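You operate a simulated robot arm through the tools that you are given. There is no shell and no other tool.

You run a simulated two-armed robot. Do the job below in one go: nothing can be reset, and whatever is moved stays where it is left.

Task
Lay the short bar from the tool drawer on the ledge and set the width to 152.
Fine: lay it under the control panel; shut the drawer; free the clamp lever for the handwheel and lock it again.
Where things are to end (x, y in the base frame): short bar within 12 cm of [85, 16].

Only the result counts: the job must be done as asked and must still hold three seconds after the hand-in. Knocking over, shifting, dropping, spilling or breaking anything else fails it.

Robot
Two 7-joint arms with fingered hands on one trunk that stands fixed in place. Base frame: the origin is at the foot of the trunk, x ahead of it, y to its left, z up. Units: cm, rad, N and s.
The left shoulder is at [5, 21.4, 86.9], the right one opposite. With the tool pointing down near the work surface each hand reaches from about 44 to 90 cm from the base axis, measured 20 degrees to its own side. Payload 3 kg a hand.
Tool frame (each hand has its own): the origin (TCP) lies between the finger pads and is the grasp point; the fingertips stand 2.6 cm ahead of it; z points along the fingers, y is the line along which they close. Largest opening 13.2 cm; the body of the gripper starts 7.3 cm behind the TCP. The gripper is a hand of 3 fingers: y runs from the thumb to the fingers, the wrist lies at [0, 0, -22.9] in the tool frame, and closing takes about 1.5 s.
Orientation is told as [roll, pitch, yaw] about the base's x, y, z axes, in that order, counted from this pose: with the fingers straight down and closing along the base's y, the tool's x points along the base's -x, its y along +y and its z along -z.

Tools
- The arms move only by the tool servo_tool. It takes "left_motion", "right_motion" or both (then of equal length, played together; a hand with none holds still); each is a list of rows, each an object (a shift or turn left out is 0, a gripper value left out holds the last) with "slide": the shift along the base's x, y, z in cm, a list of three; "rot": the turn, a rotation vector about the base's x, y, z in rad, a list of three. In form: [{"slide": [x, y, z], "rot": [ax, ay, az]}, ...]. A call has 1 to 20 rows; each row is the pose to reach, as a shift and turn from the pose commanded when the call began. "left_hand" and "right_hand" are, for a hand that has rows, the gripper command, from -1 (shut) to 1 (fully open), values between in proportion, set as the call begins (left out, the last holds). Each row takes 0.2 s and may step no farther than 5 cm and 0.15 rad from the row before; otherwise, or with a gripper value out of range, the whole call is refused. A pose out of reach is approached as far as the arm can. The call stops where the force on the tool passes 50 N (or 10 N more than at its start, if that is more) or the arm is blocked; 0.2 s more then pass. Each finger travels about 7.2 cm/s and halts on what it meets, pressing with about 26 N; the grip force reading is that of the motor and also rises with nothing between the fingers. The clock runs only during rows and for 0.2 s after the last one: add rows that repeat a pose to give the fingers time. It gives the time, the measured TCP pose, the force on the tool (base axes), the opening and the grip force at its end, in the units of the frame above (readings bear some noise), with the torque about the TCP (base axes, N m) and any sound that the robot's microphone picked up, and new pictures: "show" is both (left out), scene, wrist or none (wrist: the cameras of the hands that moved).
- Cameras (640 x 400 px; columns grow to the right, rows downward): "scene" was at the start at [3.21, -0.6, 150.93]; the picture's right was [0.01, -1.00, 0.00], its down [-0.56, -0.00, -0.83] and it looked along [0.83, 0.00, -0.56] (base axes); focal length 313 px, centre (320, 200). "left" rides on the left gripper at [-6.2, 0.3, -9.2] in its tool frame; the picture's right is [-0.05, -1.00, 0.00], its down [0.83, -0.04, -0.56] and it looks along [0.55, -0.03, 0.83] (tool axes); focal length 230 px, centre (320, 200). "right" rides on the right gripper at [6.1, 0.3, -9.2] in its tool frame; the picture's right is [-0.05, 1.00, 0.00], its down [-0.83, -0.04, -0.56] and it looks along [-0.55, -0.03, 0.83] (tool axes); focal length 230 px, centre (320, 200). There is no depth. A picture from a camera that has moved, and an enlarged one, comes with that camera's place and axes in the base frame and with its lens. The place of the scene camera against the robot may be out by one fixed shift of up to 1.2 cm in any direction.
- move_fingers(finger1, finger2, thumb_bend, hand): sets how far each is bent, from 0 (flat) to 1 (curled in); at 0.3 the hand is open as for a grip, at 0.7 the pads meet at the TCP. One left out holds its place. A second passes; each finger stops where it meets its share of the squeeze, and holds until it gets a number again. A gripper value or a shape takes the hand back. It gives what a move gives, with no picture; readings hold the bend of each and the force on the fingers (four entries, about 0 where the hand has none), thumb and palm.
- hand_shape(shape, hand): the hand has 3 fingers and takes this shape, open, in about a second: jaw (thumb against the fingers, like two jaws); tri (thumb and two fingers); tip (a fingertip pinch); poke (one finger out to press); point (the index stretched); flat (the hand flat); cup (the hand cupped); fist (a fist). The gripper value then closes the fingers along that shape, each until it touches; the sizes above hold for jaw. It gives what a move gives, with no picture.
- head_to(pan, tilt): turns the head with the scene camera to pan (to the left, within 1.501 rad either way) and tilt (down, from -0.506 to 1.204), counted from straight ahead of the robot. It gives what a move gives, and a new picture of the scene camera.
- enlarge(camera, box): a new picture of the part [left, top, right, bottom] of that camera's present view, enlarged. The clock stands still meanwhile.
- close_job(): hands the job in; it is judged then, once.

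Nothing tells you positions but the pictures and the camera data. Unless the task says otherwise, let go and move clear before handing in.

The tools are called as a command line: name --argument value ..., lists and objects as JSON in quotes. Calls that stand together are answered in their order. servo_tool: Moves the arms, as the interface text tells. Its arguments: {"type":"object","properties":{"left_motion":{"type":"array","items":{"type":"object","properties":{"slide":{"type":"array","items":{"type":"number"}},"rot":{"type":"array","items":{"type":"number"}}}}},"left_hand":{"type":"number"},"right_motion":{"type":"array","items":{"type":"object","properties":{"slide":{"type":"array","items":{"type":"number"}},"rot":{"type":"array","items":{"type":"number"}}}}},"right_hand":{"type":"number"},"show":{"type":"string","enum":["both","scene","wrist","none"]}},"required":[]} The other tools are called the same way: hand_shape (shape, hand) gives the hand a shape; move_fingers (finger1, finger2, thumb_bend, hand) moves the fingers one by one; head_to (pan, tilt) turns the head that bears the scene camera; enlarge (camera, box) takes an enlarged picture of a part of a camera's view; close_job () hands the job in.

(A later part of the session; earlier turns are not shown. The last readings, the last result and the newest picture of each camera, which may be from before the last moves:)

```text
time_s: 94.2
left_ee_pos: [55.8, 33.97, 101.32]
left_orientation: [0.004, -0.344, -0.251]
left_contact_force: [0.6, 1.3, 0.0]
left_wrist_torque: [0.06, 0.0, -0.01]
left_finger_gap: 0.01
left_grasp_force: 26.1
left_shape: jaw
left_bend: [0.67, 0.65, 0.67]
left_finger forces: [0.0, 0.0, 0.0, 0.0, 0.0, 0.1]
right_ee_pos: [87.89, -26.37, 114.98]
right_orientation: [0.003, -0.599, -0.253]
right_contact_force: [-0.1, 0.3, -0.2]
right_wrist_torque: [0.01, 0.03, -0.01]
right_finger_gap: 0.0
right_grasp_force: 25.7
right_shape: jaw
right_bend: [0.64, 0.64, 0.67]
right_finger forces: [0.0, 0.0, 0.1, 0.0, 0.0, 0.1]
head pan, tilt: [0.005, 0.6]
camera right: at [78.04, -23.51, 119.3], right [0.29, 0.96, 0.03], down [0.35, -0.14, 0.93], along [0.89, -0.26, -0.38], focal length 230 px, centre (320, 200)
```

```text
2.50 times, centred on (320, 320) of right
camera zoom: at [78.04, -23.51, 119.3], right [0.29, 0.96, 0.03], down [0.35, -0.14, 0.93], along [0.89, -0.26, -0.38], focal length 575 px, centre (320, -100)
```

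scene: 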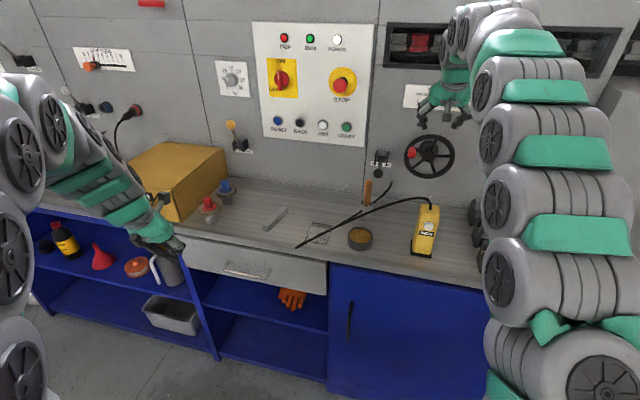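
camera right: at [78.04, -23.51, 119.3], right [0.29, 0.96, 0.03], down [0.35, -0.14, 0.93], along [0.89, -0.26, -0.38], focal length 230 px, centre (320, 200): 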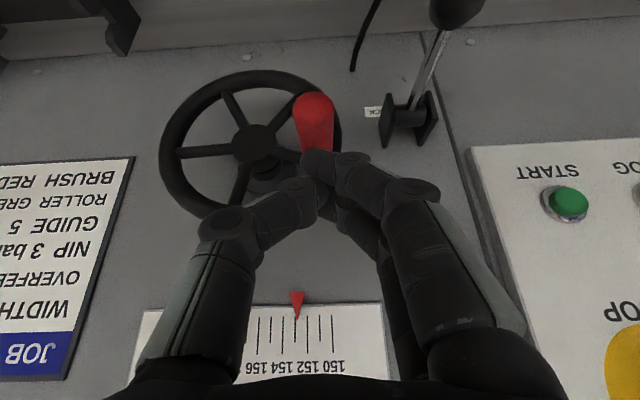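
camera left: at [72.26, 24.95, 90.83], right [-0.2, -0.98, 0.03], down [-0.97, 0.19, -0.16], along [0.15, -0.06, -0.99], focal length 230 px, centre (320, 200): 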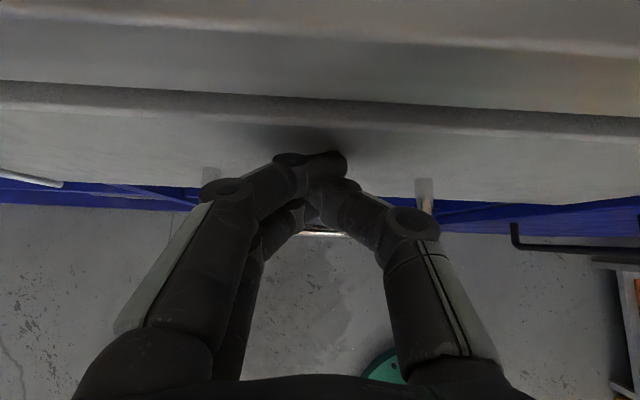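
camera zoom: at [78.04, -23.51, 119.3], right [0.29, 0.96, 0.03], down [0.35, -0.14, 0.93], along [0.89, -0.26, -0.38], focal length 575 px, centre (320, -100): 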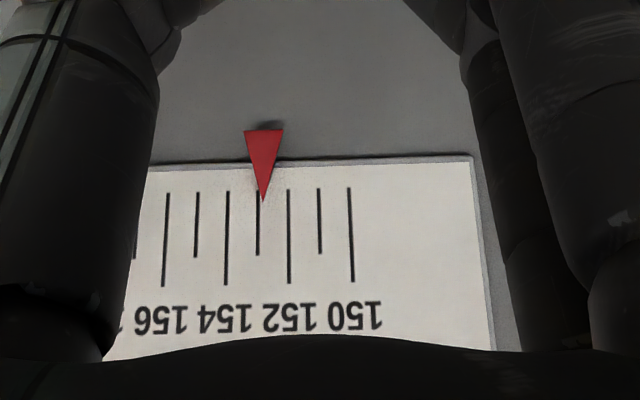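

From this pose the scale is readable: pointer at 152.8. Lowering onto the knob and pushing gently.

servo_tool --right_motion '[{"slide": [0, 0, -0.6]}, {"slide": [0, 0, -1.2]}, {"slide": [0, 0, -1.6]}, {"slide": [0, 0, -2.0]}, {"slide": [0, 0, -2.4]}, {"slide": [0, 0, -2.4]}]' --show "wrist"

enlarge --camera "right" --box '[200, 240, 440, 400]'

```text
time_s: 95.6
left_ee_pos: [55.9, 34.04, 101.32]
left_orientation: [0.002, -0.344, -0.251]
left_contact_force: [-0.2, 0.4, -0.6]
left_wrist_torque: [-0.01, 0.02, -0.02]
left_finger_gap: 0.01
left_grasp_force: 26.3
left_shape: jaw
left_bend: [0.67, 0.65, 0.67]
left_finger forces: [0.0, 0.0, 0.0, 0.0, 0.0, 0.1]
right_ee_pos: [87.95, -26.32, 112.74]
right_orientation: [0.002, -0.598, -0.254]
right_contact_force: [-0.4, -0.1, 0.7]
right_wrist_torque: [0.01, 0.0, 0.0]
right_finger_gap: 0.01
right_grasp_force: 26.1
right_shape: jaw
right_bend: [0.65, 0.64, 0.67]
right_finger forces: [0.0, 0.1, 0.0, 0.0, 0.0, 0.0]
head pan, tilt: [0.005, 0.6]
camera right: at [78.02, -23.48, 116.99], right [0.29, 0.96, 0.03], down [0.35, -0.14, 0.93], along [0.89, -0.26, -0.38], focal length 230 px, centre (320, 200)
```

right: 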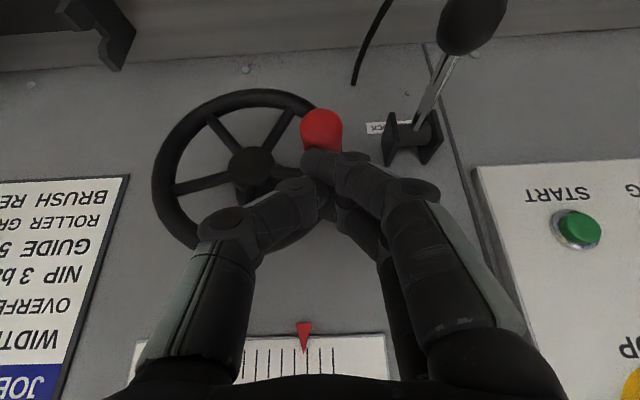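

```text
2.50 times, centred on (320, 320) of right
camera zoom: at [78.02, -23.48, 116.99], right [0.29, 0.96, 0.03], down [0.35, -0.14, 0.93], along [0.89, -0.26, -0.38], focal length 575 px, centre (320, -100)
```

zoom: 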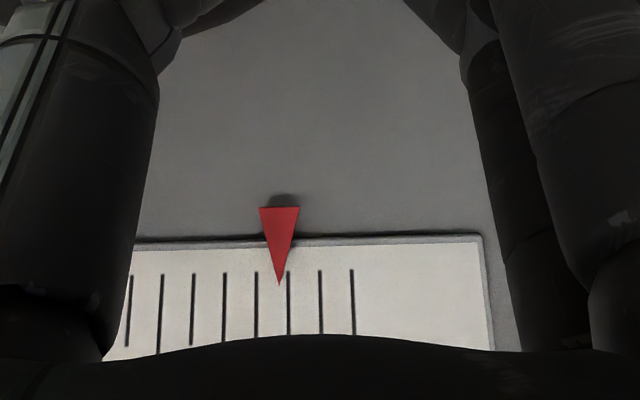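

Now about 152.25. A further half-centimetre push.

servo_tool --right_motion '[{"slide": [0, 0, -0.2]}, {"slide": [0, 0, -0.4]}, {"slide": [0, 0, -0.5]}, {"slide": [0, 0, -0.5]}]' --show "none"

enlarge --camera "right" --box '[240, 300, 400, 400]'

```text
time_s: 96.6
left_ee_pos: [55.83, 33.97, 101.39]
left_orientation: [0.002, -0.344, -0.25]
left_contact_force: [-0.6, 0.2, 0.0]
left_wrist_torque: [-0.02, 0.01, 0.0]
left_finger_gap: 0.01
left_grasp_force: 26.2
left_shape: jaw
left_bend: [0.67, 0.65, 0.67]
left_finger forces: [0.0, 0.0, 0.0, 0.0, 0.0, 0.1]
right_ee_pos: [87.93, -26.43, 111.99]
right_orientation: [0.002, -0.6, -0.254]
right_contact_force: [0.2, -0.3, 0.5]
right_wrist_torque: [-0.04, 0.01, 0.01]
right_finger_gap: 0.0
right_grasp_force: 25.7
right_shape: jaw
right_bend: [0.65, 0.64, 0.67]
right_finger forces: [0.0, 0.0, 0.0, 0.0, 0.0, 0.0]
head pan, tilt: [0.005, 0.6]
```

```text
4.00 times, centred on (320, 350) of right
camera zoom: at [78.0, -23.54, 116.44], right [0.29, 0.96, 0.03], down [0.35, -0.14, 0.93], along [0.89, -0.26, -0.37], focal length 920 px, centre (320, -400)
```

zoom: 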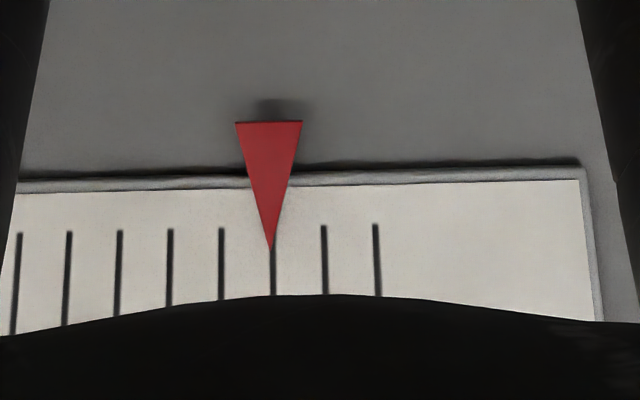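

The pointer now sits on 152. Lifting the hand off to verify from further away.

servo_tool --right_motion '[{"slide": [0, 0, 1.5]}, {"slide": [-0.5, 0, 3.5]}, {"slide": [-2, 0.3, 6]}, {"slide": [-4, 0.8, 8.5]}, {"slide": [-5.5, 0, 10.2]}, {"slide": [-5.5, -1.5, 10.2]}, {"slide": [-5.5, -3, 10.2]}, {"slide": [-5.5, -3, 10.2]}]'

enlarge --camera "right" --box '[240, 200, 440, 325]'

enlarge --camera "scene" --box '[340, 70, 480, 210]'

```text
time_s: 98.4
left_ee_pos: [55.78, 34.0, 101.43]
left_orientation: [0.003, -0.343, -0.248]
left_contact_force: [-0.4, 0.2, -0.9]
left_wrist_torque: [-0.02, 0.01, 0.04]
left_finger_gap: 0.03
left_grasp_force: 26.3
left_shape: jaw
left_bend: [0.67, 0.65, 0.67]
left_finger forces: [0.1, 0.0, 0.0, 0.0, 0.0, 0.0]
right_ee_pos: [82.48, -29.34, 122.54]
right_orientation: [0.003, -0.599, -0.253]
right_contact_force: [-0.1, 0.0, 0.2]
right_wrist_torque: [0.02, -0.02, 0.01]
right_finger_gap: 0.0
right_grasp_force: 26.3
right_shape: jaw
right_bend: [0.65, 0.64, 0.67]
right_finger forces: [0.1, 0.0, 0.1, 0.0, 0.0, 0.0]
head pan, tilt: [0.005, 0.6]
camera right: at [72.54, -26.53, 126.8], right [0.29, 0.96, 0.03], down [0.35, -0.14, 0.93], along [0.89, -0.26, -0.37], focal length 230 px, centre (320, 200)
```

scene: 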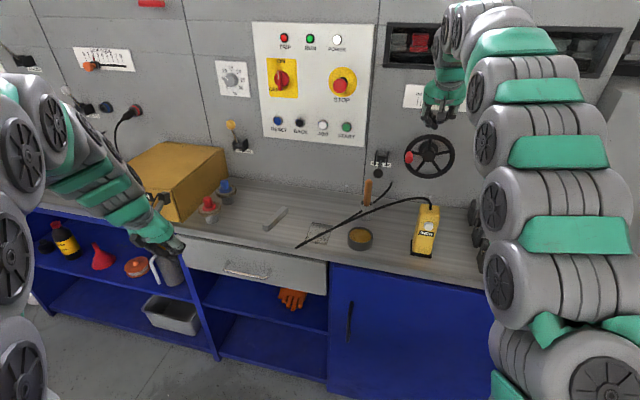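
right: 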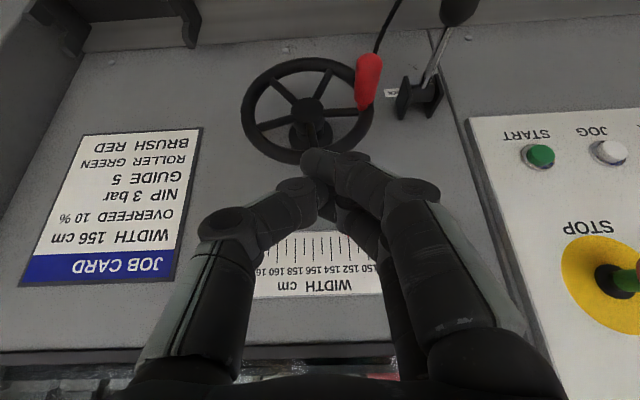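

```text
3.20 times, centred on (340, 262) of right
camera zoom: at [72.54, -26.53, 126.8], right [0.29, 0.96, 0.03], down [0.35, -0.14, 0.93], along [0.89, -0.26, -0.37], focal length 736 px, centre (256, 0)
```

zoom: 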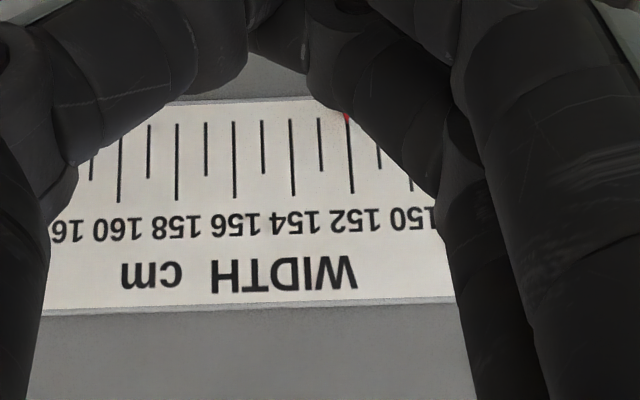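

```text
2.86 times, centred on (410, 140) of scene
camera zoom: at [3.21, -0.6, 150.93], right [0.01, -1.0, 0.0], down [-0.56, 0.0, -0.83], along [0.83, 0.0, -0.56], focal length 895 px, centre (63, 371)
```

zoom: 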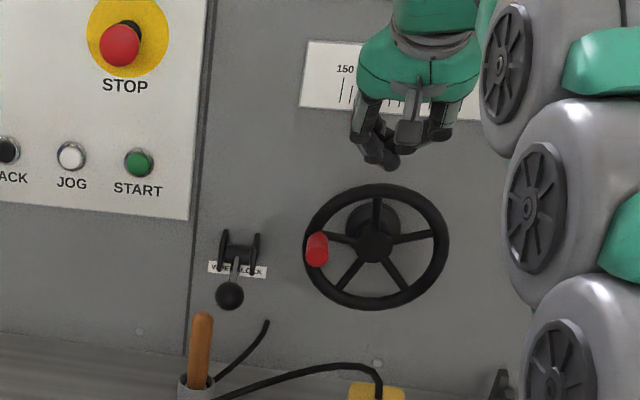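

The scale reads 152.0. Now to relock: the lever ball hangs just past horizontal at about [88.9, -17.7, 102.8], close to the brush handle. I'll roll the right hand so the thumb comes under the ball from the wheel side and the fingers stay above the brush.

servo_tool --right_motion '[{"slide": [0, 1.5, 0], "rot": [0.121, -0.0315, 0]}, {"slide": [0, 3.5, 0], "rot": [0.242, -0.063, 0]}, {"slide": [0, 6, -1], "rot": [0.363, -0.0945, 0]}, {"slide": [0, 8, -3], "rot": [0.484, -0.126, 0]}, {"slide": [0.1, 9.3, -6], "rot": [0.484, -0.126, 0]}, {"slide": [0.1, 9.3, -10], "rot": [0.484, -0.126, 0]}, {"slide": [0.1, 9.3, -10], "rot": [0.484, -0.126, 0]}]' --right_hand -0.2

enlarge --camera "right" --box '[200, 0, 480, 210]'

enlarge --camera "scene" --box '[330, 90, 470, 220]'

```text
time_s: 100.0
left_ee_pos: [55.81, 33.96, 101.28]
left_orientation: [0.004, -0.344, -0.248]
left_contact_force: [0.6, 0.7, -1.0]
left_wrist_torque: [0.0, -0.01, -0.01]
left_finger_gap: 0.04
left_grasp_force: 26.4
left_shape: jaw
left_bend: [0.67, 0.65, 0.67]
left_finger forces: [0.0, 0.0, 0.1, 0.0, 0.0, 0.0]
right_ee_pos: [82.69, -20.07, 112.54]
right_orientation: [0.587, -0.519, -0.57]
right_contact_force: [0.2, -0.4, 0.7]
right_wrist_torque: [-0.01, -0.01, -0.02]
right_finger_gap: 5.24
right_grasp_force: 0.0
right_shape: jaw
right_bend: [0.73, 0.73, 0.7]
right_finger forces: [0.0, 0.0, 0.0, 0.1, 0.0, 0.0]
head pan, tilt: [0.005, 0.6]
camera right: at [72.27, -19.19, 116.38], right [0.26, 0.82, 0.51], down [0.24, -0.56, 0.79], along [0.94, -0.08, -0.34], focal length 230 px, centre (320, 200)
```

scene: 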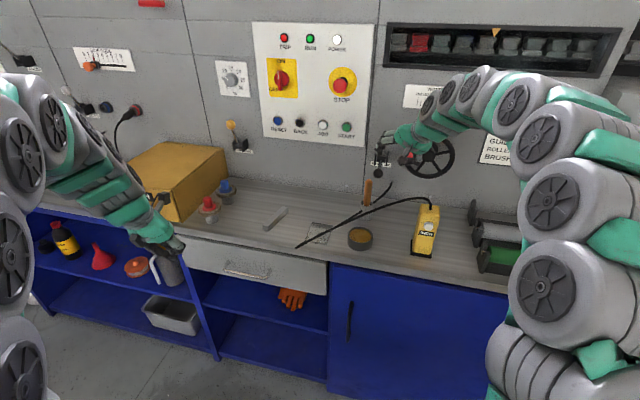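
right: 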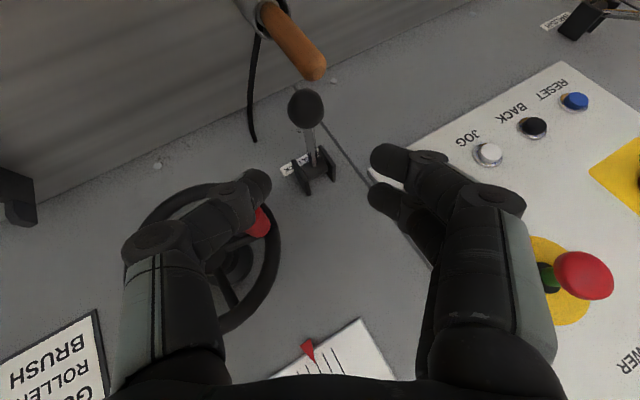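

```text
1.90 times, centred on (340, 105) of right
camera zoom: at [72.27, -19.19, 116.38], right [0.26, 0.82, 0.51], down [0.24, -0.56, 0.79], along [0.94, -0.08, -0.34], focal length 438 px, centre (282, 381)
```

zoom: 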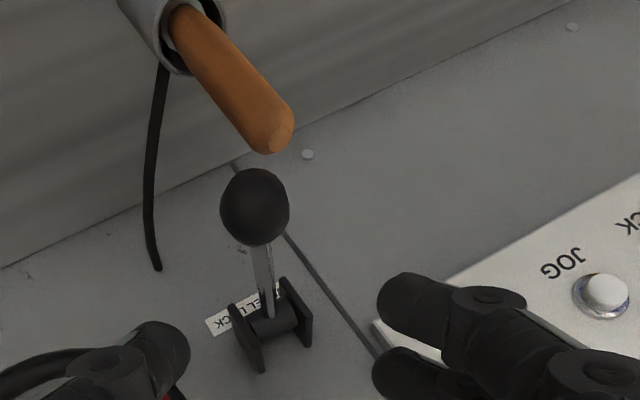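

```text
3.08 times, centred on (400, 155) of scene
camera zoom: at [3.21, -0.6, 150.93], right [0.01, -1.0, 0.0], down [-0.56, 0.0, -0.83], along [0.82, 0.0, -0.56], focal length 964 px, centre (74, 338)
```

zoom: 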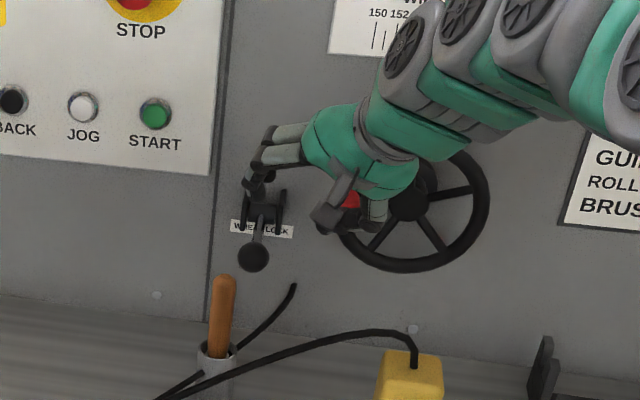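

The thumb side is lined up below-left of the ball. Moving to about 6 cm short of it, along the finger direction.

servo_tool --right_motion '[{"slide": [0.6, 0.3, -1.4]}, {"slide": [1.2, 0.6, -2.8]}, {"slide": [1.8, 0.9, -4.2]}, {"slide": [2.41, 1.21, -5.6]}, {"slide": [2.41, 1.21, -5.6]}]' --show "wrist"

enlarge --camera "right" --box '[200, 20, 440, 220]'

```text
time_s: 101.2
left_ee_pos: [55.77, 33.94, 101.41]
left_orientation: [0.006, -0.345, -0.251]
left_contact_force: [0.9, -0.7, -0.9]
left_wrist_torque: [0.0, 0.01, 0.04]
left_finger_gap: 0.0
left_grasp_force: 25.6
left_shape: jaw
left_bend: [0.67, 0.65, 0.67]
left_finger forces: [0.0, 0.1, 0.0, 0.0, 0.0, 0.0]
right_ee_pos: [85.1, -18.81, 106.74]
right_orientation: [0.588, -0.52, -0.57]
right_contact_force: [-0.5, -0.2, -0.1]
right_wrist_torque: [-0.03, 0.02, 0.01]
right_finger_gap: 5.25
right_grasp_force: 0.0
right_shape: jaw
right_bend: [0.73, 0.73, 0.7]
right_finger forces: [0.0, 0.0, 0.0, 0.0, 0.0, 0.1]
head pan, tilt: [0.005, 0.6]
camera right: at [74.54, -18.05, 110.72], right [0.26, 0.82, 0.51], down [0.24, -0.56, 0.79], along [0.94, -0.08, -0.34], focal length 230 px, centre (320, 200)
```

right: 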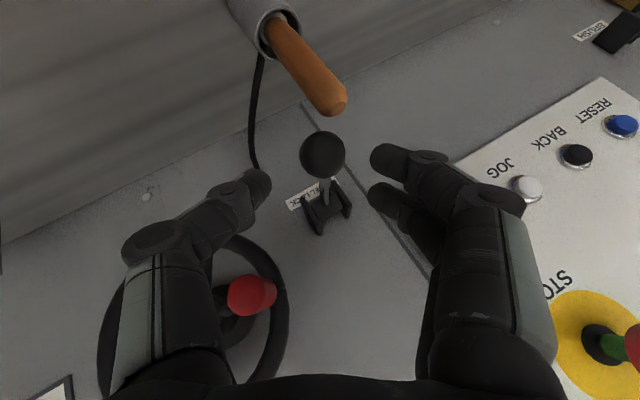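

```text
2.00 times, centred on (320, 120) of right
camera zoom: at [74.54, -18.05, 110.72], right [0.26, 0.82, 0.51], down [0.24, -0.56, 0.79], along [0.94, -0.08, -0.34], focal length 460 px, centre (320, 360)
```

zoom: 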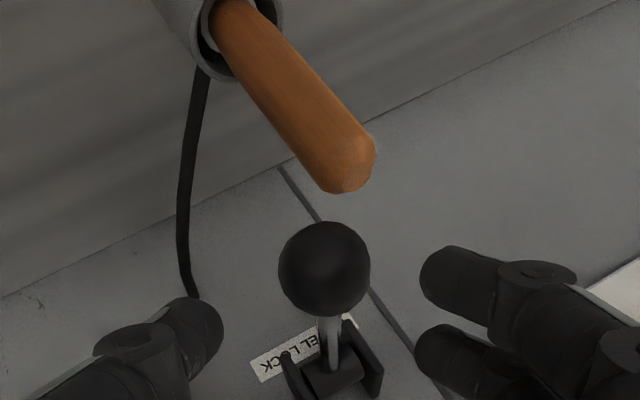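

The ball is exactly on the finger axis. Advancing 3.7 cm, keeping just clear of the brush, then closing.

servo_tool --right_motion '[{"slide": [0.6, 0.23, -0.67]}, {"slide": [1.2, 0.45, -1.34]}, {"slide": [1.8, 0.67, -2.0]}, {"slide": [2.39, 0.89, -2.68]}, {"slide": [2.39, 0.89, -2.68]}]' --right_hand -0.28 --show "wrist"

enlarge --camera "right" --box '[220, 60, 440, 240]'

```text
time_s: 102.4
left_ee_pos: [55.75, 33.9, 101.42]
left_orientation: [0.003, -0.345, -0.251]
left_contact_force: [-0.3, 0.2, -0.6]
left_wrist_torque: [0.05, 0.02, -0.04]
left_finger_gap: 0.0
left_grasp_force: 26.1
left_shape: jaw
left_bend: [0.67, 0.65, 0.67]
left_finger forces: [0.0, 0.0, 0.1, 0.0, 0.1, 0.0]
right_ee_pos: [87.42, -17.95, 104.15]
right_orientation: [0.588, -0.52, -0.572]
right_contact_force: [0.8, -0.7, 0.1]
right_wrist_torque: [-0.02, 0.04, -0.01]
right_finger_gap: 4.83
right_grasp_force: 0.1
right_shape: jaw
right_bend: [0.73, 0.73, 0.7]
right_finger forces: [0.1, 0.0, 0.0, 0.0, 0.0, 0.0]
head pan, tilt: [0.005, 0.6]
camera right: at [77.0, -17.2, 108.02], right [0.26, 0.82, 0.51], down [0.24, -0.56, 0.79], along [0.94, -0.08, -0.34], focal length 230 px, centre (320, 200)
```

right: 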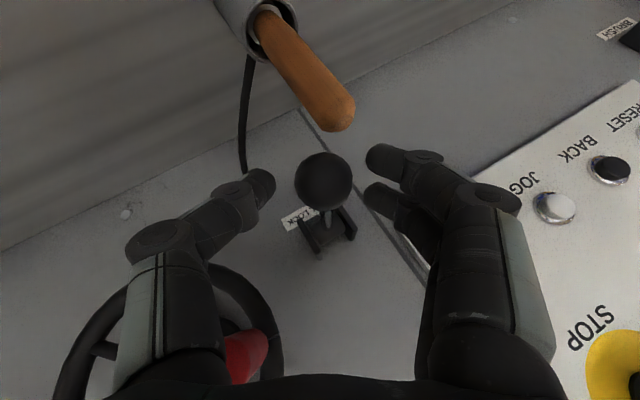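

```text
2.22 times, centred on (330, 150) of right
camera zoom: at [77.0, -17.2, 108.02], right [0.26, 0.82, 0.51], down [0.24, -0.56, 0.79], along [0.94, -0.08, -0.34], focal length 511 px, centre (298, 311)
```

zoom: 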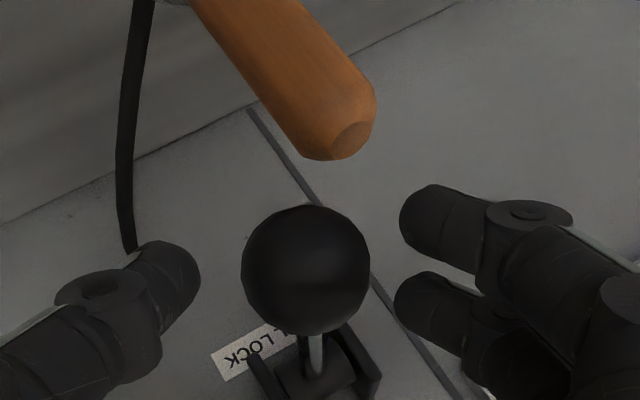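

The ball sits 1.7 cm ahead of the grasp point, centred, and the brush is clear. Closing.

servo_tool --right_motion '[{"slide": [0, 0, 0]}, {"slide": [0, 0, 0]}, {"slide": [0, 0, 0]}, {"slide": [0, 0, 0]}, {"slide": [0, 0, 0]}]' --right_hand -1 --show "wrist"

```text
time_s: 103.6
left_ee_pos: [55.89, 33.98, 101.36]
left_orientation: [0.005, -0.344, -0.249]
left_contact_force: [-0.5, -0.6, 0.8]
left_wrist_torque: [0.04, 0.02, -0.02]
left_finger_gap: 0.0
left_grasp_force: 25.6
left_shape: jaw
left_bend: [0.67, 0.65, 0.67]
left_finger forces: [0.0, 0.0, 0.0, 0.0, 0.0, 0.0]
right_ee_pos: [87.35, -18.1, 104.1]
right_orientation: [0.588, -0.518, -0.571]
right_contact_force: [4.1, 1.2, -0.2]
right_wrist_torque: [-0.05, -0.03, 0.0]
right_finger_gap: 2.14
right_grasp_force: 26.4
right_shape: jaw
right_bend: [0.73, 0.73, 0.7]
right_finger forces: [11.9, 13.0, 0.0, 0.1, 23.1, 0.1]
head pan, tilt: [0.005, 0.6]
camera right: at [77.01, -17.19, 108.0], right [0.26, 0.82, 0.51], down [0.24, -0.56, 0.79], along [0.94, -0.08, -0.34], focal length 230 px, centre (320, 200)
```

right: 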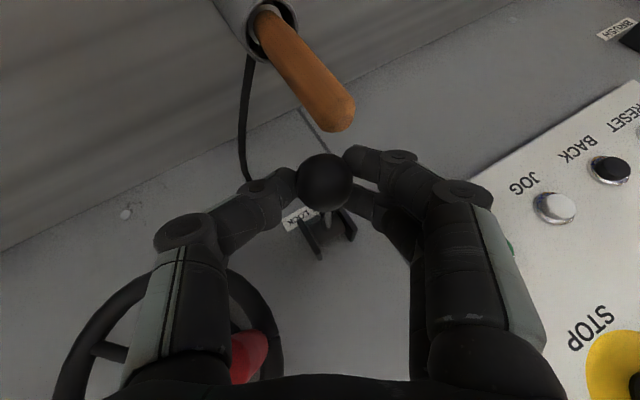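

All three fingers hold the ball. Lifting the lever back up along its arc.

servo_tool --right_motion '[{"slide": [-0.05, 0, 0.7]}, {"slide": [-0.05, 0, 1.5]}, {"slide": [0, 0, 2.3]}, {"slide": [0.15, -0.04, 3.1]}, {"slide": [0.35, -0.09, 3.8]}, {"slide": [0.6, -0.15, 4.5]}, {"slide": [0.6, -0.15, 4.5]}]' --show "wrist"

```text
time_s: 105.2
left_ee_pos: [55.73, 33.97, 101.4]
left_orientation: [0.003, -0.342, -0.25]
left_contact_force: [-0.3, -0.6, -0.2]
left_wrist_torque: [-0.02, -0.01, 0.05]
left_finger_gap: 0.0
left_grasp_force: 26.1
left_shape: jaw
left_bend: [0.67, 0.65, 0.67]
left_finger forces: [0.0, 0.1, 0.0, 0.1, 0.0, 0.0]
right_ee_pos: [87.96, -18.12, 108.54]
right_orientation: [0.588, -0.518, -0.569]
right_contact_force: [8.8, -5.2, -8.5]
right_wrist_torque: [-0.03, 0.19, -0.17]
right_finger_gap: 1.9
right_grasp_force: 26.0
right_shape: jaw
right_bend: [0.73, 0.71, 0.7]
right_finger forces: [8.8, 13.4, 0.0, 0.0, 27.0, 0.1]
head pan, tilt: [0.005, 0.6]
camera right: at [77.58, -17.28, 112.41], right [0.26, 0.82, 0.51], down [0.24, -0.56, 0.79], along [0.94, -0.08, -0.34], focal length 230 px, centre (320, 200)
```

right: 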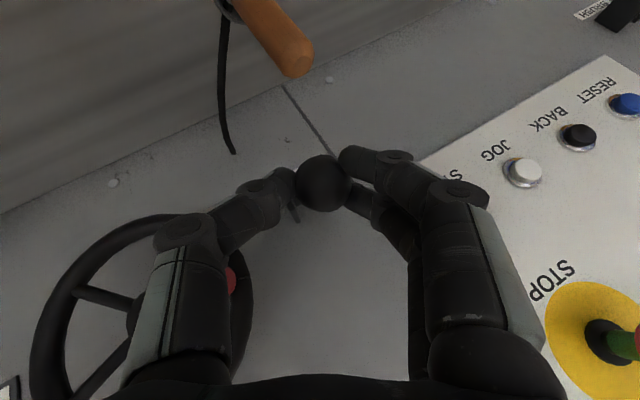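

Lifting smoothly. I'll keep following the arc while un-rolling the hand, so the thumb knuckle stays clear of the red wheel knob.

servo_tool --right_motion '[{"slide": [0.3, -0.02, 0.72], "rot": [-0.048, 0.0125, 0]}, {"slide": [0.66, -0.04, 1.44], "rot": [-0.097, 0.025, 0]}, {"slide": [1.0, -0.055, 1.98], "rot": [-0.145, 0.0375, 0]}, {"slide": [1.36, -0.07, 2.49], "rot": [-0.194, 0.05, 0]}, {"slide": [1.77, -0.11, 2.97], "rot": [-0.242, 0.063, 0]}, {"slide": [2.19, -0.15, 3.43], "rot": [-0.29, 0.075, 0]}, {"slide": [2.19, -0.15, 3.43], "rot": [-0.29, 0.075, 0]}]'

enlarge --camera "scene" --box '[330, 80, 470, 210]'

```text
time_s: 106.8
left_ee_pos: [55.76, 34.04, 101.27]
left_orientation: [0.003, -0.344, -0.25]
left_contact_force: [-0.2, -0.9, 0.0]
left_wrist_torque: [0.01, 0.0, -0.01]
left_finger_gap: 0.01
left_grasp_force: 26.7
left_shape: jaw
left_bend: [0.67, 0.65, 0.67]
left_finger forces: [0.0, 0.1, 0.0, 0.1, 0.1, 0.0]
right_ee_pos: [90.28, -18.32, 111.99]
right_orientation: [0.244, -0.588, -0.387]
right_contact_force: [5.1, -1.1, -9.2]
right_wrist_torque: [0.47, 0.17, -0.29]
right_finger_gap: 1.92
right_grasp_force: 25.8
right_shape: jaw
right_bend: [0.74, 0.72, 0.7]
right_finger forces: [12.8, 16.5, 0.0, 0.0, 26.8, 0.1]
head pan, tilt: [0.005, 0.6]
camera right: at [80.11, -16.24, 116.23], right [0.28, 0.93, 0.23], down [0.3, -0.31, 0.9], along [0.91, -0.19, -0.37], focal length 230 px, centre (320, 200)
```

scene: 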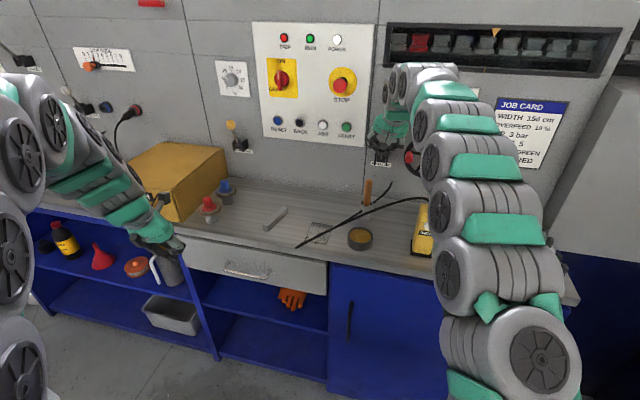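
right: 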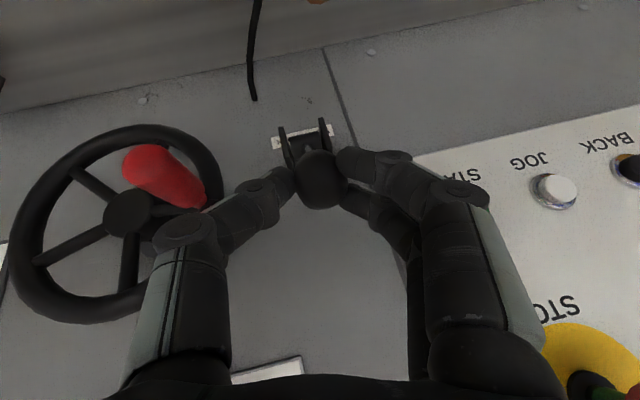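

```text
3.08 times, centred on (400, 145) of scene
camera zoom: at [3.23, -0.61, 150.93], right [0.01, -1.0, 0.0], down [-0.57, 0.0, -0.82], along [0.82, 0.0, -0.57], focal length 964 px, centre (74, 369)
```

zoom: 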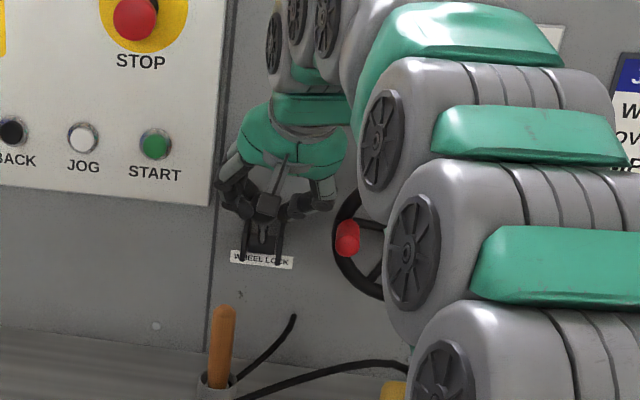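

The lever is about halfway up and the thumb is clear of the knob. Continuing toward the upright stop.

servo_tool --right_motion '[{"slide": [0.4, -0.1, 0.4], "rot": [-0.025, 0.006, 0]}, {"slide": [0.8, -0.2, 0.75], "rot": [-0.05, 0.0125, 0]}, {"slide": [1.25, -0.3, 1.05], "rot": [-0.075, 0.019, 0]}, {"slide": [1.68, -0.4, 1.35], "rot": [-0.1, 0.025, 0]}, {"slide": [2.1, -0.5, 1.57], "rot": [-0.1, 0.025, 0]}, {"slide": [2.5, -0.6, 1.78], "rot": [-0.1, 0.025, 0]}, {"slide": [2.5, -0.6, 1.78], "rot": [-0.1, 0.025, 0]}]' --show "wrist"

```text
time_s: 108.4
left_ee_pos: [55.77, 33.82, 101.36]
left_orientation: [0.003, -0.343, -0.248]
left_contact_force: [-0.4, -0.3, -0.9]
left_wrist_torque: [0.04, 0.01, 0.01]
left_finger_gap: 0.0
left_grasp_force: 26.2
left_shape: jaw
left_bend: [0.67, 0.65, 0.67]
left_finger forces: [0.0, 0.1, 0.0, 0.1, 0.0, 0.0]
right_ee_pos: [92.71, -18.82, 113.94]
right_orientation: [0.12, -0.598, -0.319]
right_contact_force: [-5.1, 4.5, 5.5]
right_wrist_torque: [0.27, 0.31, -0.05]
right_finger_gap: 2.08
right_grasp_force: 26.0
right_shape: jaw
right_bend: [0.75, 0.72, 0.7]
right_finger forces: [22.2, 13.1, 0.0, 0.1, 21.8, 0.1]
head pan, tilt: [0.005, 0.6]
camera right: at [82.64, -16.38, 118.15], right [0.29, 0.95, 0.13], down [0.32, -0.22, 0.92], along [0.9, -0.22, -0.37], focal length 230 px, centre (320, 200)
```

right: 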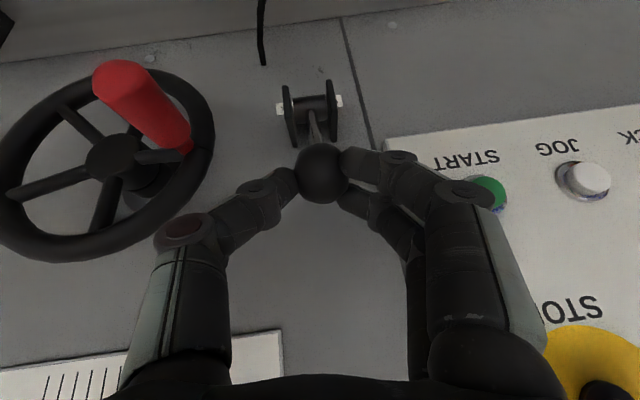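

Close to upright. Pushing the rest of the way to the stop in small steps.

servo_tool --right_motion '[{"slide": [0.35, -0.09, 0.15]}, {"slide": [0.7, -0.18, 0.28]}, {"slide": [1.05, -0.27, 0.38]}, {"slide": [1.4, -0.36, 0.46]}, {"slide": [1.7, -0.44, 0.5]}, {"slide": [1.7, -0.44, 0.5]}]' --show "wrist"

```text
time_s: 109.8
left_ee_pos: [55.72, 34.0, 101.41]
left_orientation: [0.004, -0.343, -0.248]
left_contact_force: [-0.7, -0.6, 0.3]
left_wrist_torque: [0.03, -0.01, -0.04]
left_finger_gap: 0.0
left_grasp_force: 25.7
left_shape: jaw
left_bend: [0.67, 0.65, 0.67]
left_finger forces: [0.1, 0.0, 0.0, 0.0, 0.0, 0.0]
right_ee_pos: [93.13, -19.06, 113.94]
right_orientation: [0.122, -0.599, -0.317]
right_contact_force: [-11.6, 9.5, 20.5]
right_wrist_torque: [0.36, 0.25, 0.11]
right_finger_gap: 2.26
right_grasp_force: 26.2
right_shape: jaw
right_bend: [0.76, 0.72, 0.7]
right_finger forces: [27.4, 14.3, 0.0, 0.0, 24.0, 0.0]
right hand out of reach, approached as far as the arm can: row 2, 3, 4, 5, 6
head pan, tilt: [0.005, 0.6]
camera right: at [83.12, -16.61, 118.27], right [0.29, 0.95, 0.13], down [0.33, -0.22, 0.92], along [0.9, -0.22, -0.37], focal length 230 px, centre (320, 200)
```

right: 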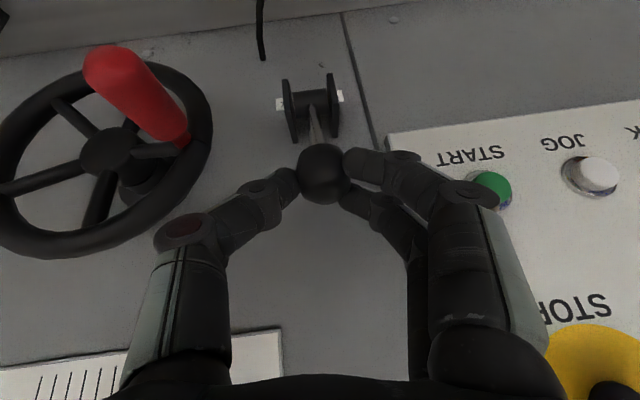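

I've run out of reach in this tilt. The lever holds by friction, so I'll let go, back off, tilt forward and push the ball home with closed fingers.

servo_tool --right_motion '[{"slide": [0, 0, 0]}, {"slide": [0, 0, 0]}, {"slide": [0, 0, 0]}, {"slide": [-0.7, 0.1, 0.9]}, {"slide": [-1.4, 0.2, 1.8]}, {"slide": [-2.8, 0.4, 3.6]}, {"slide": [-4.5, 0.7, 5]}, {"slide": [-7, 1.2, 6]}, {"slide": [-10, 2, 6]}, {"slide": [-10, 2, 6]}]' --right_hand -0.2 --show "wrist"

```text
time_s: 112.0
left_ee_pos: [55.82, 33.86, 101.36]
left_orientation: [0.004, -0.345, -0.251]
left_contact_force: [-0.9, -1.1, -0.8]
left_wrist_torque: [0.01, 0.02, 0.01]
left_finger_gap: 0.01
left_grasp_force: 25.8
left_shape: jaw
left_bend: [0.67, 0.65, 0.67]
left_finger forces: [0.0, 0.0, 0.0, 0.0, 0.0, 0.0]
right_ee_pos: [83.13, -17.32, 119.75]
right_orientation: [0.121, -0.598, -0.319]
right_contact_force: [0.7, 0.6, -0.4]
right_wrist_torque: [0.0, 0.0, 0.03]
right_finger_gap: 5.22
right_grasp_force: 0.1
right_shape: jaw
right_bend: [0.73, 0.73, 0.7]
right_finger forces: [0.1, 0.0, 0.0, 0.0, 0.0, 0.1]
head pan, tilt: [0.005, 0.6]
camera right: at [73.02, -14.88, 124.06], right [0.29, 0.95, 0.13], down [0.33, -0.22, 0.92], along [0.9, -0.22, -0.37], focal length 230 px, centre (320, 200)
```

right: 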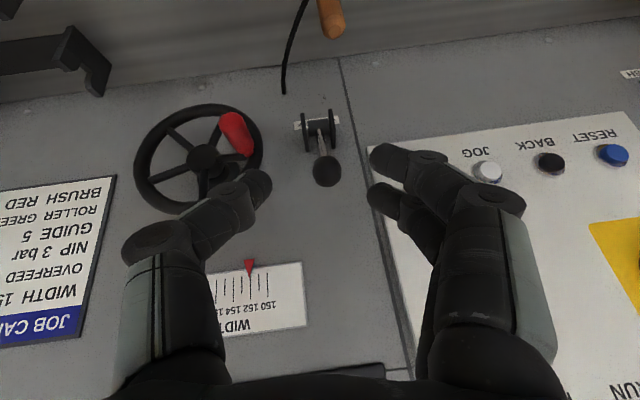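

The lever stays up. Tilting the hand forward with fingers closed, and lining up in front of the ball.

servo_tool --right_motion '[{"slide": [0, 0, 0], "rot": [-0.053, -0.103, 0]}, {"slide": [0, 0, 0], "rot": [-0.105, -0.205, 0]}, {"slide": [0.5, 0, -1], "rot": [-0.158, -0.308, 0]}, {"slide": [1.5, 0, -3], "rot": [-0.21, -0.41, 0]}, {"slide": [3, 0, -5], "rot": [-0.21, -0.41, 0]}, {"slide": [4.3, 0, -6.4], "rot": [-0.21, -0.41, 0]}, {"slide": [4.3, 0, -6.4], "rot": [-0.21, -0.41, 0]}]' --right_hand -1 --show "wrist"

enlarge --camera "right" --box '[200, 60, 440, 240]'

```text
time_s: 113.6
left_ee_pos: [55.83, 34.04, 101.33]
left_orientation: [0.003, -0.344, -0.249]
left_contact_force: [0.1, 0.1, 0.2]
left_wrist_torque: [0.01, 0.03, 0.01]
left_finger_gap: 0.0
left_grasp_force: 26.1
left_shape: jaw
left_bend: [0.67, 0.65, 0.67]
left_finger forces: [0.0, 0.0, 0.0, 0.0, 0.1, 0.1]
right_ee_pos: [87.56, -17.37, 113.48]
right_orientation: [-0.017, -1.05, -0.215]
right_contact_force: [0.3, -0.6, -0.4]
right_wrist_torque: [0.03, 0.0, 0.0]
right_finger_gap: 0.0
right_grasp_force: 26.3
right_shape: jaw
right_bend: [0.64, 0.64, 0.67]
right_finger forces: [0.0, 0.1, 0.0, 0.1, 0.0, 0.0]
head pan, tilt: [0.005, 0.6]
camera right: at [76.75, -14.48, 112.95], right [0.25, 0.97, 0.04], down [-0.07, -0.02, 1.0], along [0.96, -0.26, 0.07], focal length 230 px, centre (320, 200)
```

right: 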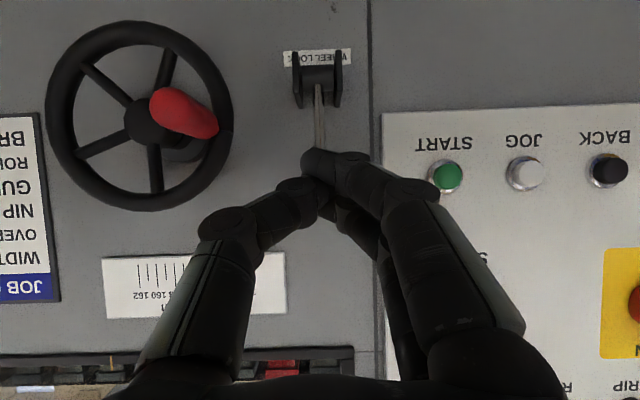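

```text
2.22 times, centred on (320, 150) of right
camera zoom: at [76.75, -14.48, 112.95], right [0.25, 0.97, 0.04], down [-0.07, -0.02, 1.0], along [0.96, -0.26, 0.07], focal length 511 px, centre (320, 311)
```

zoom: 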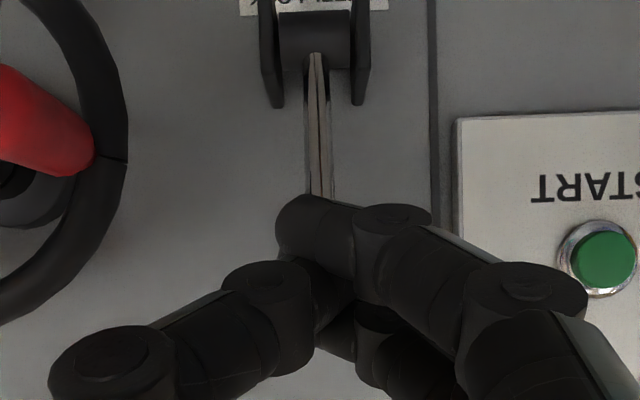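

The closed fingertips line up with the ball. Pushing toward the wall until the lever meets its stop.

servo_tool --right_motion '[{"slide": [0.6, -0.16, 0]}, {"slide": [1.2, -0.31, 0]}, {"slide": [1.8, -0.47, 0]}, {"slide": [2.4, -0.62, 0]}, {"slide": [2.8, -0.73, 0]}, {"slide": [3.2, -0.83, 0]}, {"slide": [3.6, -0.93, 0]}, {"slide": [4.0, -1.04, 0]}]' --show "wrist"

enlarge --camera "right" --box '[200, 40, 440, 240]'

```text
time_s: 115.4
left_ee_pos: [55.86, 33.91, 101.29]
left_orientation: [0.004, -0.343, -0.248]
left_contact_force: [-0.5, 0.3, -0.3]
left_wrist_torque: [0.01, 0.0, 0.0]
left_finger_gap: 0.0
left_grasp_force: 25.4
left_shape: jaw
left_bend: [0.67, 0.65, 0.67]
left_finger forces: [0.1, 0.0, 0.0, 0.0, 0.1, 0.1]
right_ee_pos: [91.39, -18.23, 113.45]
right_orientation: [-0.017, -1.048, -0.213]
right_contact_force: [-9.9, 2.8, 0.0]
right_wrist_torque: [0.01, 0.04, 0.01]
right_finger_gap: 0.0
right_grasp_force: 25.6
right_shape: jaw
right_bend: [0.66, 0.69, 0.74]
right_finger forces: [0.0, 0.0, 0.1, 0.0, 0.0, 0.1]
head pan, tilt: [0.005, 0.6]
camera right: at [80.61, -15.41, 112.89], right [0.25, 0.97, 0.04], down [-0.07, -0.02, 1.0], along [0.96, -0.25, 0.07], focal length 230 px, centre (320, 200)
```

right: 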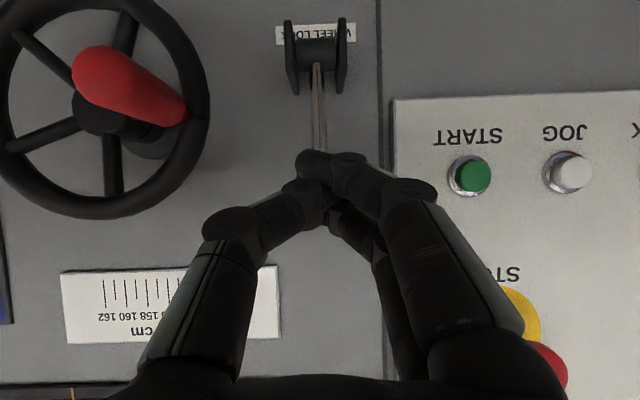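

```text
2.00 times, centred on (320, 140) of right
camera zoom: at [80.61, -15.41, 112.89], right [0.25, 0.97, 0.04], down [-0.07, -0.02, 1.0], along [0.96, -0.25, 0.07], focal length 460 px, centre (320, 320)
```

zoom: 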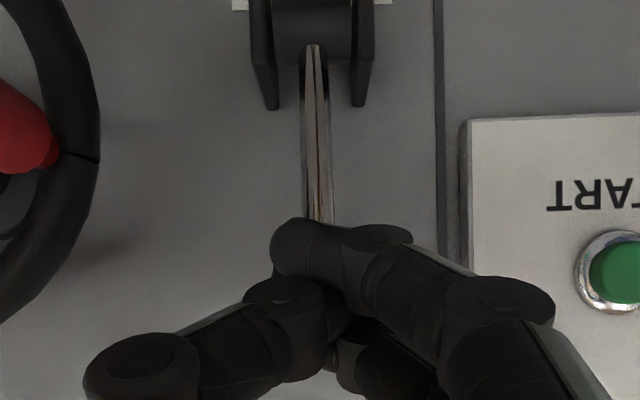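

Contact at about 10 N. Pushing a bit more to seat it.

servo_tool --right_motion '[{"slide": [0.3, -0.08, 0]}, {"slide": [0.6, -0.16, 0]}, {"slide": [0.9, -0.23, 0]}, {"slide": [1.2, -0.31, 0]}, {"slide": [1.5, -0.39, 0]}]' --show "wrist"

```text
time_s: 116.2
left_ee_pos: [55.82, 33.88, 101.32]
left_orientation: [0.003, -0.345, -0.249]
left_contact_force: [0.1, -0.7, -0.9]
left_wrist_torque: [0.03, -0.04, -0.03]
left_finger_gap: 0.01
left_grasp_force: 26.3
left_shape: jaw
left_bend: [0.67, 0.65, 0.67]
left_finger forces: [0.0, 0.0, 0.1, 0.0, 0.1, 0.0]
right_ee_pos: [92.25, -18.29, 113.75]
right_orientation: [-0.019, -1.049, -0.214]
right_contact_force: [-35.6, 7.6, -0.5]
right_wrist_torque: [0.1, 0.24, -0.1]
right_finger_gap: 0.02
right_grasp_force: 26.4
right_shape: jaw
right_bend: [0.71, 0.72, 0.76]
right_finger forces: [22.6, 17.3, 0.1, 0.0, 37.7, 0.1]
head pan, tilt: [0.005, 0.6]
stopped in row 4 (right hand): the force on the tool passed its limit at 54 N (the readings are from after the stop); the commanded pose is now the measured one
camera right: at [81.43, -15.44, 113.04], right [0.25, 0.97, 0.04], down [-0.07, -0.02, 1.0], along [0.97, -0.25, 0.07], focal length 230 px, centre (320, 200)
```

right: 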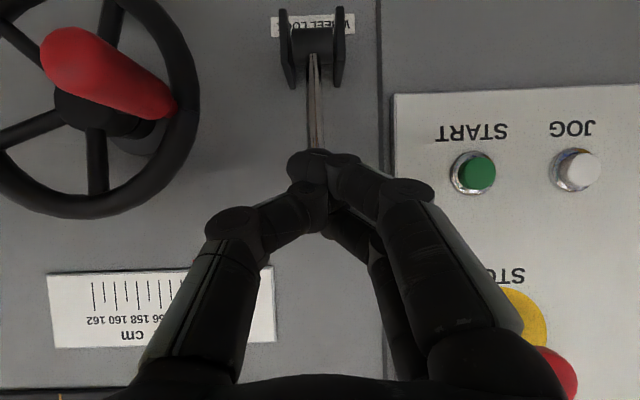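

The lever is hard against its stop. Backing straight off and moving the right hand clear to verify everything.

servo_tool --right_motion '[{"slide": [-1.5, 0.39, 0]}, {"slide": [-4, 1.04, 0.5]}, {"slide": [-7.5, 1.9, 2]}, {"slide": [-11, 2, 4], "rot": [0.03, 0.13, 0]}, {"slide": [-15, 1.5, 6], "rot": [0.065, 0.26, 0]}, {"slide": [-19, 0, 8], "rot": [0.1, 0.39, 0]}, {"slide": [-23, -2, 9], "rot": [0.13, 0.52, 0]}, {"slide": [-27, -4.5, 10], "rot": [0.16, 0.65, 0]}, {"slide": [-31, -7, 10], "rot": [0.2, 0.78, 0]}, {"slide": [-35, -9.5, 10], "rot": [0.22, 0.88, 0]}, {"slide": [-39, -12, 10], "rot": [0.22, 0.88, 0]}, {"slide": [-39, -12, 10], "rot": [0.22, 0.88, 0]}]'

enlarge --camera "scene" --box '[360, 70, 520, 190]'

enlarge --camera "right" --box '[160, 200, 480, 400]'

```text
time_s: 118.8
left_ee_pos: [55.91, 33.97, 101.31]
left_orientation: [0.004, -0.343, -0.249]
left_contact_force: [-0.2, 0.1, 0.0]
left_wrist_torque: [-0.01, -0.02, 0.01]
left_finger_gap: 0.01
left_grasp_force: 25.7
left_shape: jaw
left_bend: [0.67, 0.65, 0.67]
left_finger forces: [0.1, 0.1, 0.1, 0.0, 0.0, 0.1]
right_ee_pos: [53.4, -30.28, 123.41]
right_orientation: [0.009, -0.141, -0.229]
right_contact_force: [-0.1, 0.1, 0.3]
right_wrist_torque: [0.01, 0.03, -0.01]
right_finger_gap: 0.0
right_grasp_force: 26.1
right_shape: jaw
right_bend: [0.68, 0.69, 0.74]
right_finger forces: [0.0, 0.0, 0.0, 0.0, 0.1, 0.0]
head pan, tilt: [0.005, 0.6]
camera right: at [46.24, -28.47, 131.81], right [0.28, 0.96, 0.02], down [0.71, -0.22, 0.67], along [0.64, -0.17, -0.75], focal length 230 px, centre (320, 200)
```

scene: 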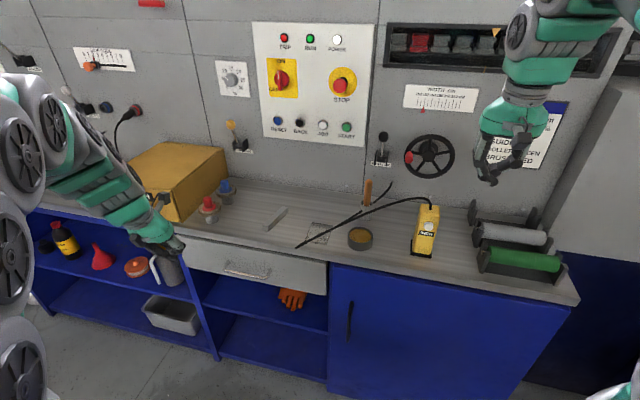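
right: 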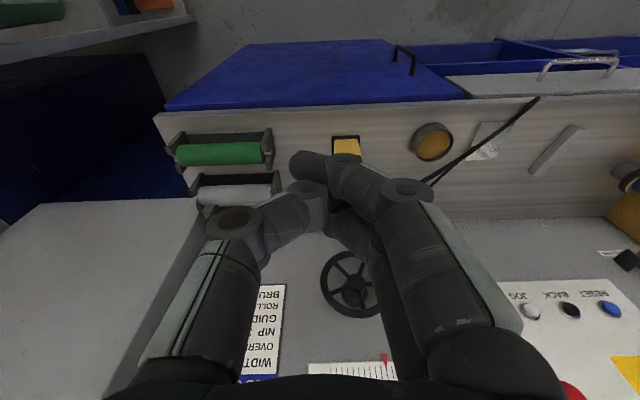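

```text
3.33 times, centred on (440, 130) of scene
camera zoom: at [3.21, -0.6, 150.93], right [0.01, -1.0, 0.0], down [-0.56, 0.0, -0.83], along [0.83, 0.0, -0.56], focal length 1044 px, centre (-80, 433)
```

zoom: 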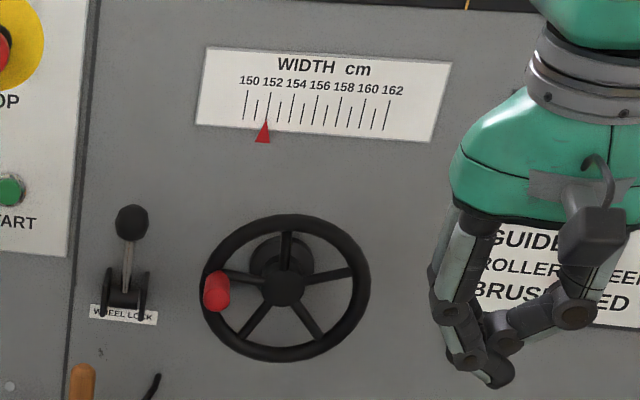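

```text
2.00 times, centred on (320, 300) of right
camera zoom: at [46.24, -28.47, 131.81], right [0.28, 0.96, 0.02], down [0.71, -0.22, 0.67], along [0.64, -0.17, -0.75], focal length 460 px, centre (320, 0)
```

zoom: 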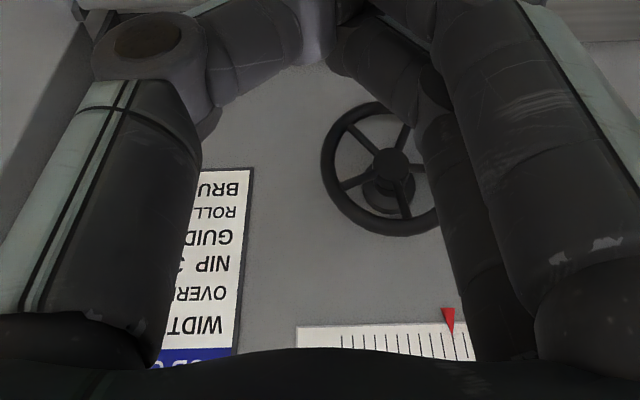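

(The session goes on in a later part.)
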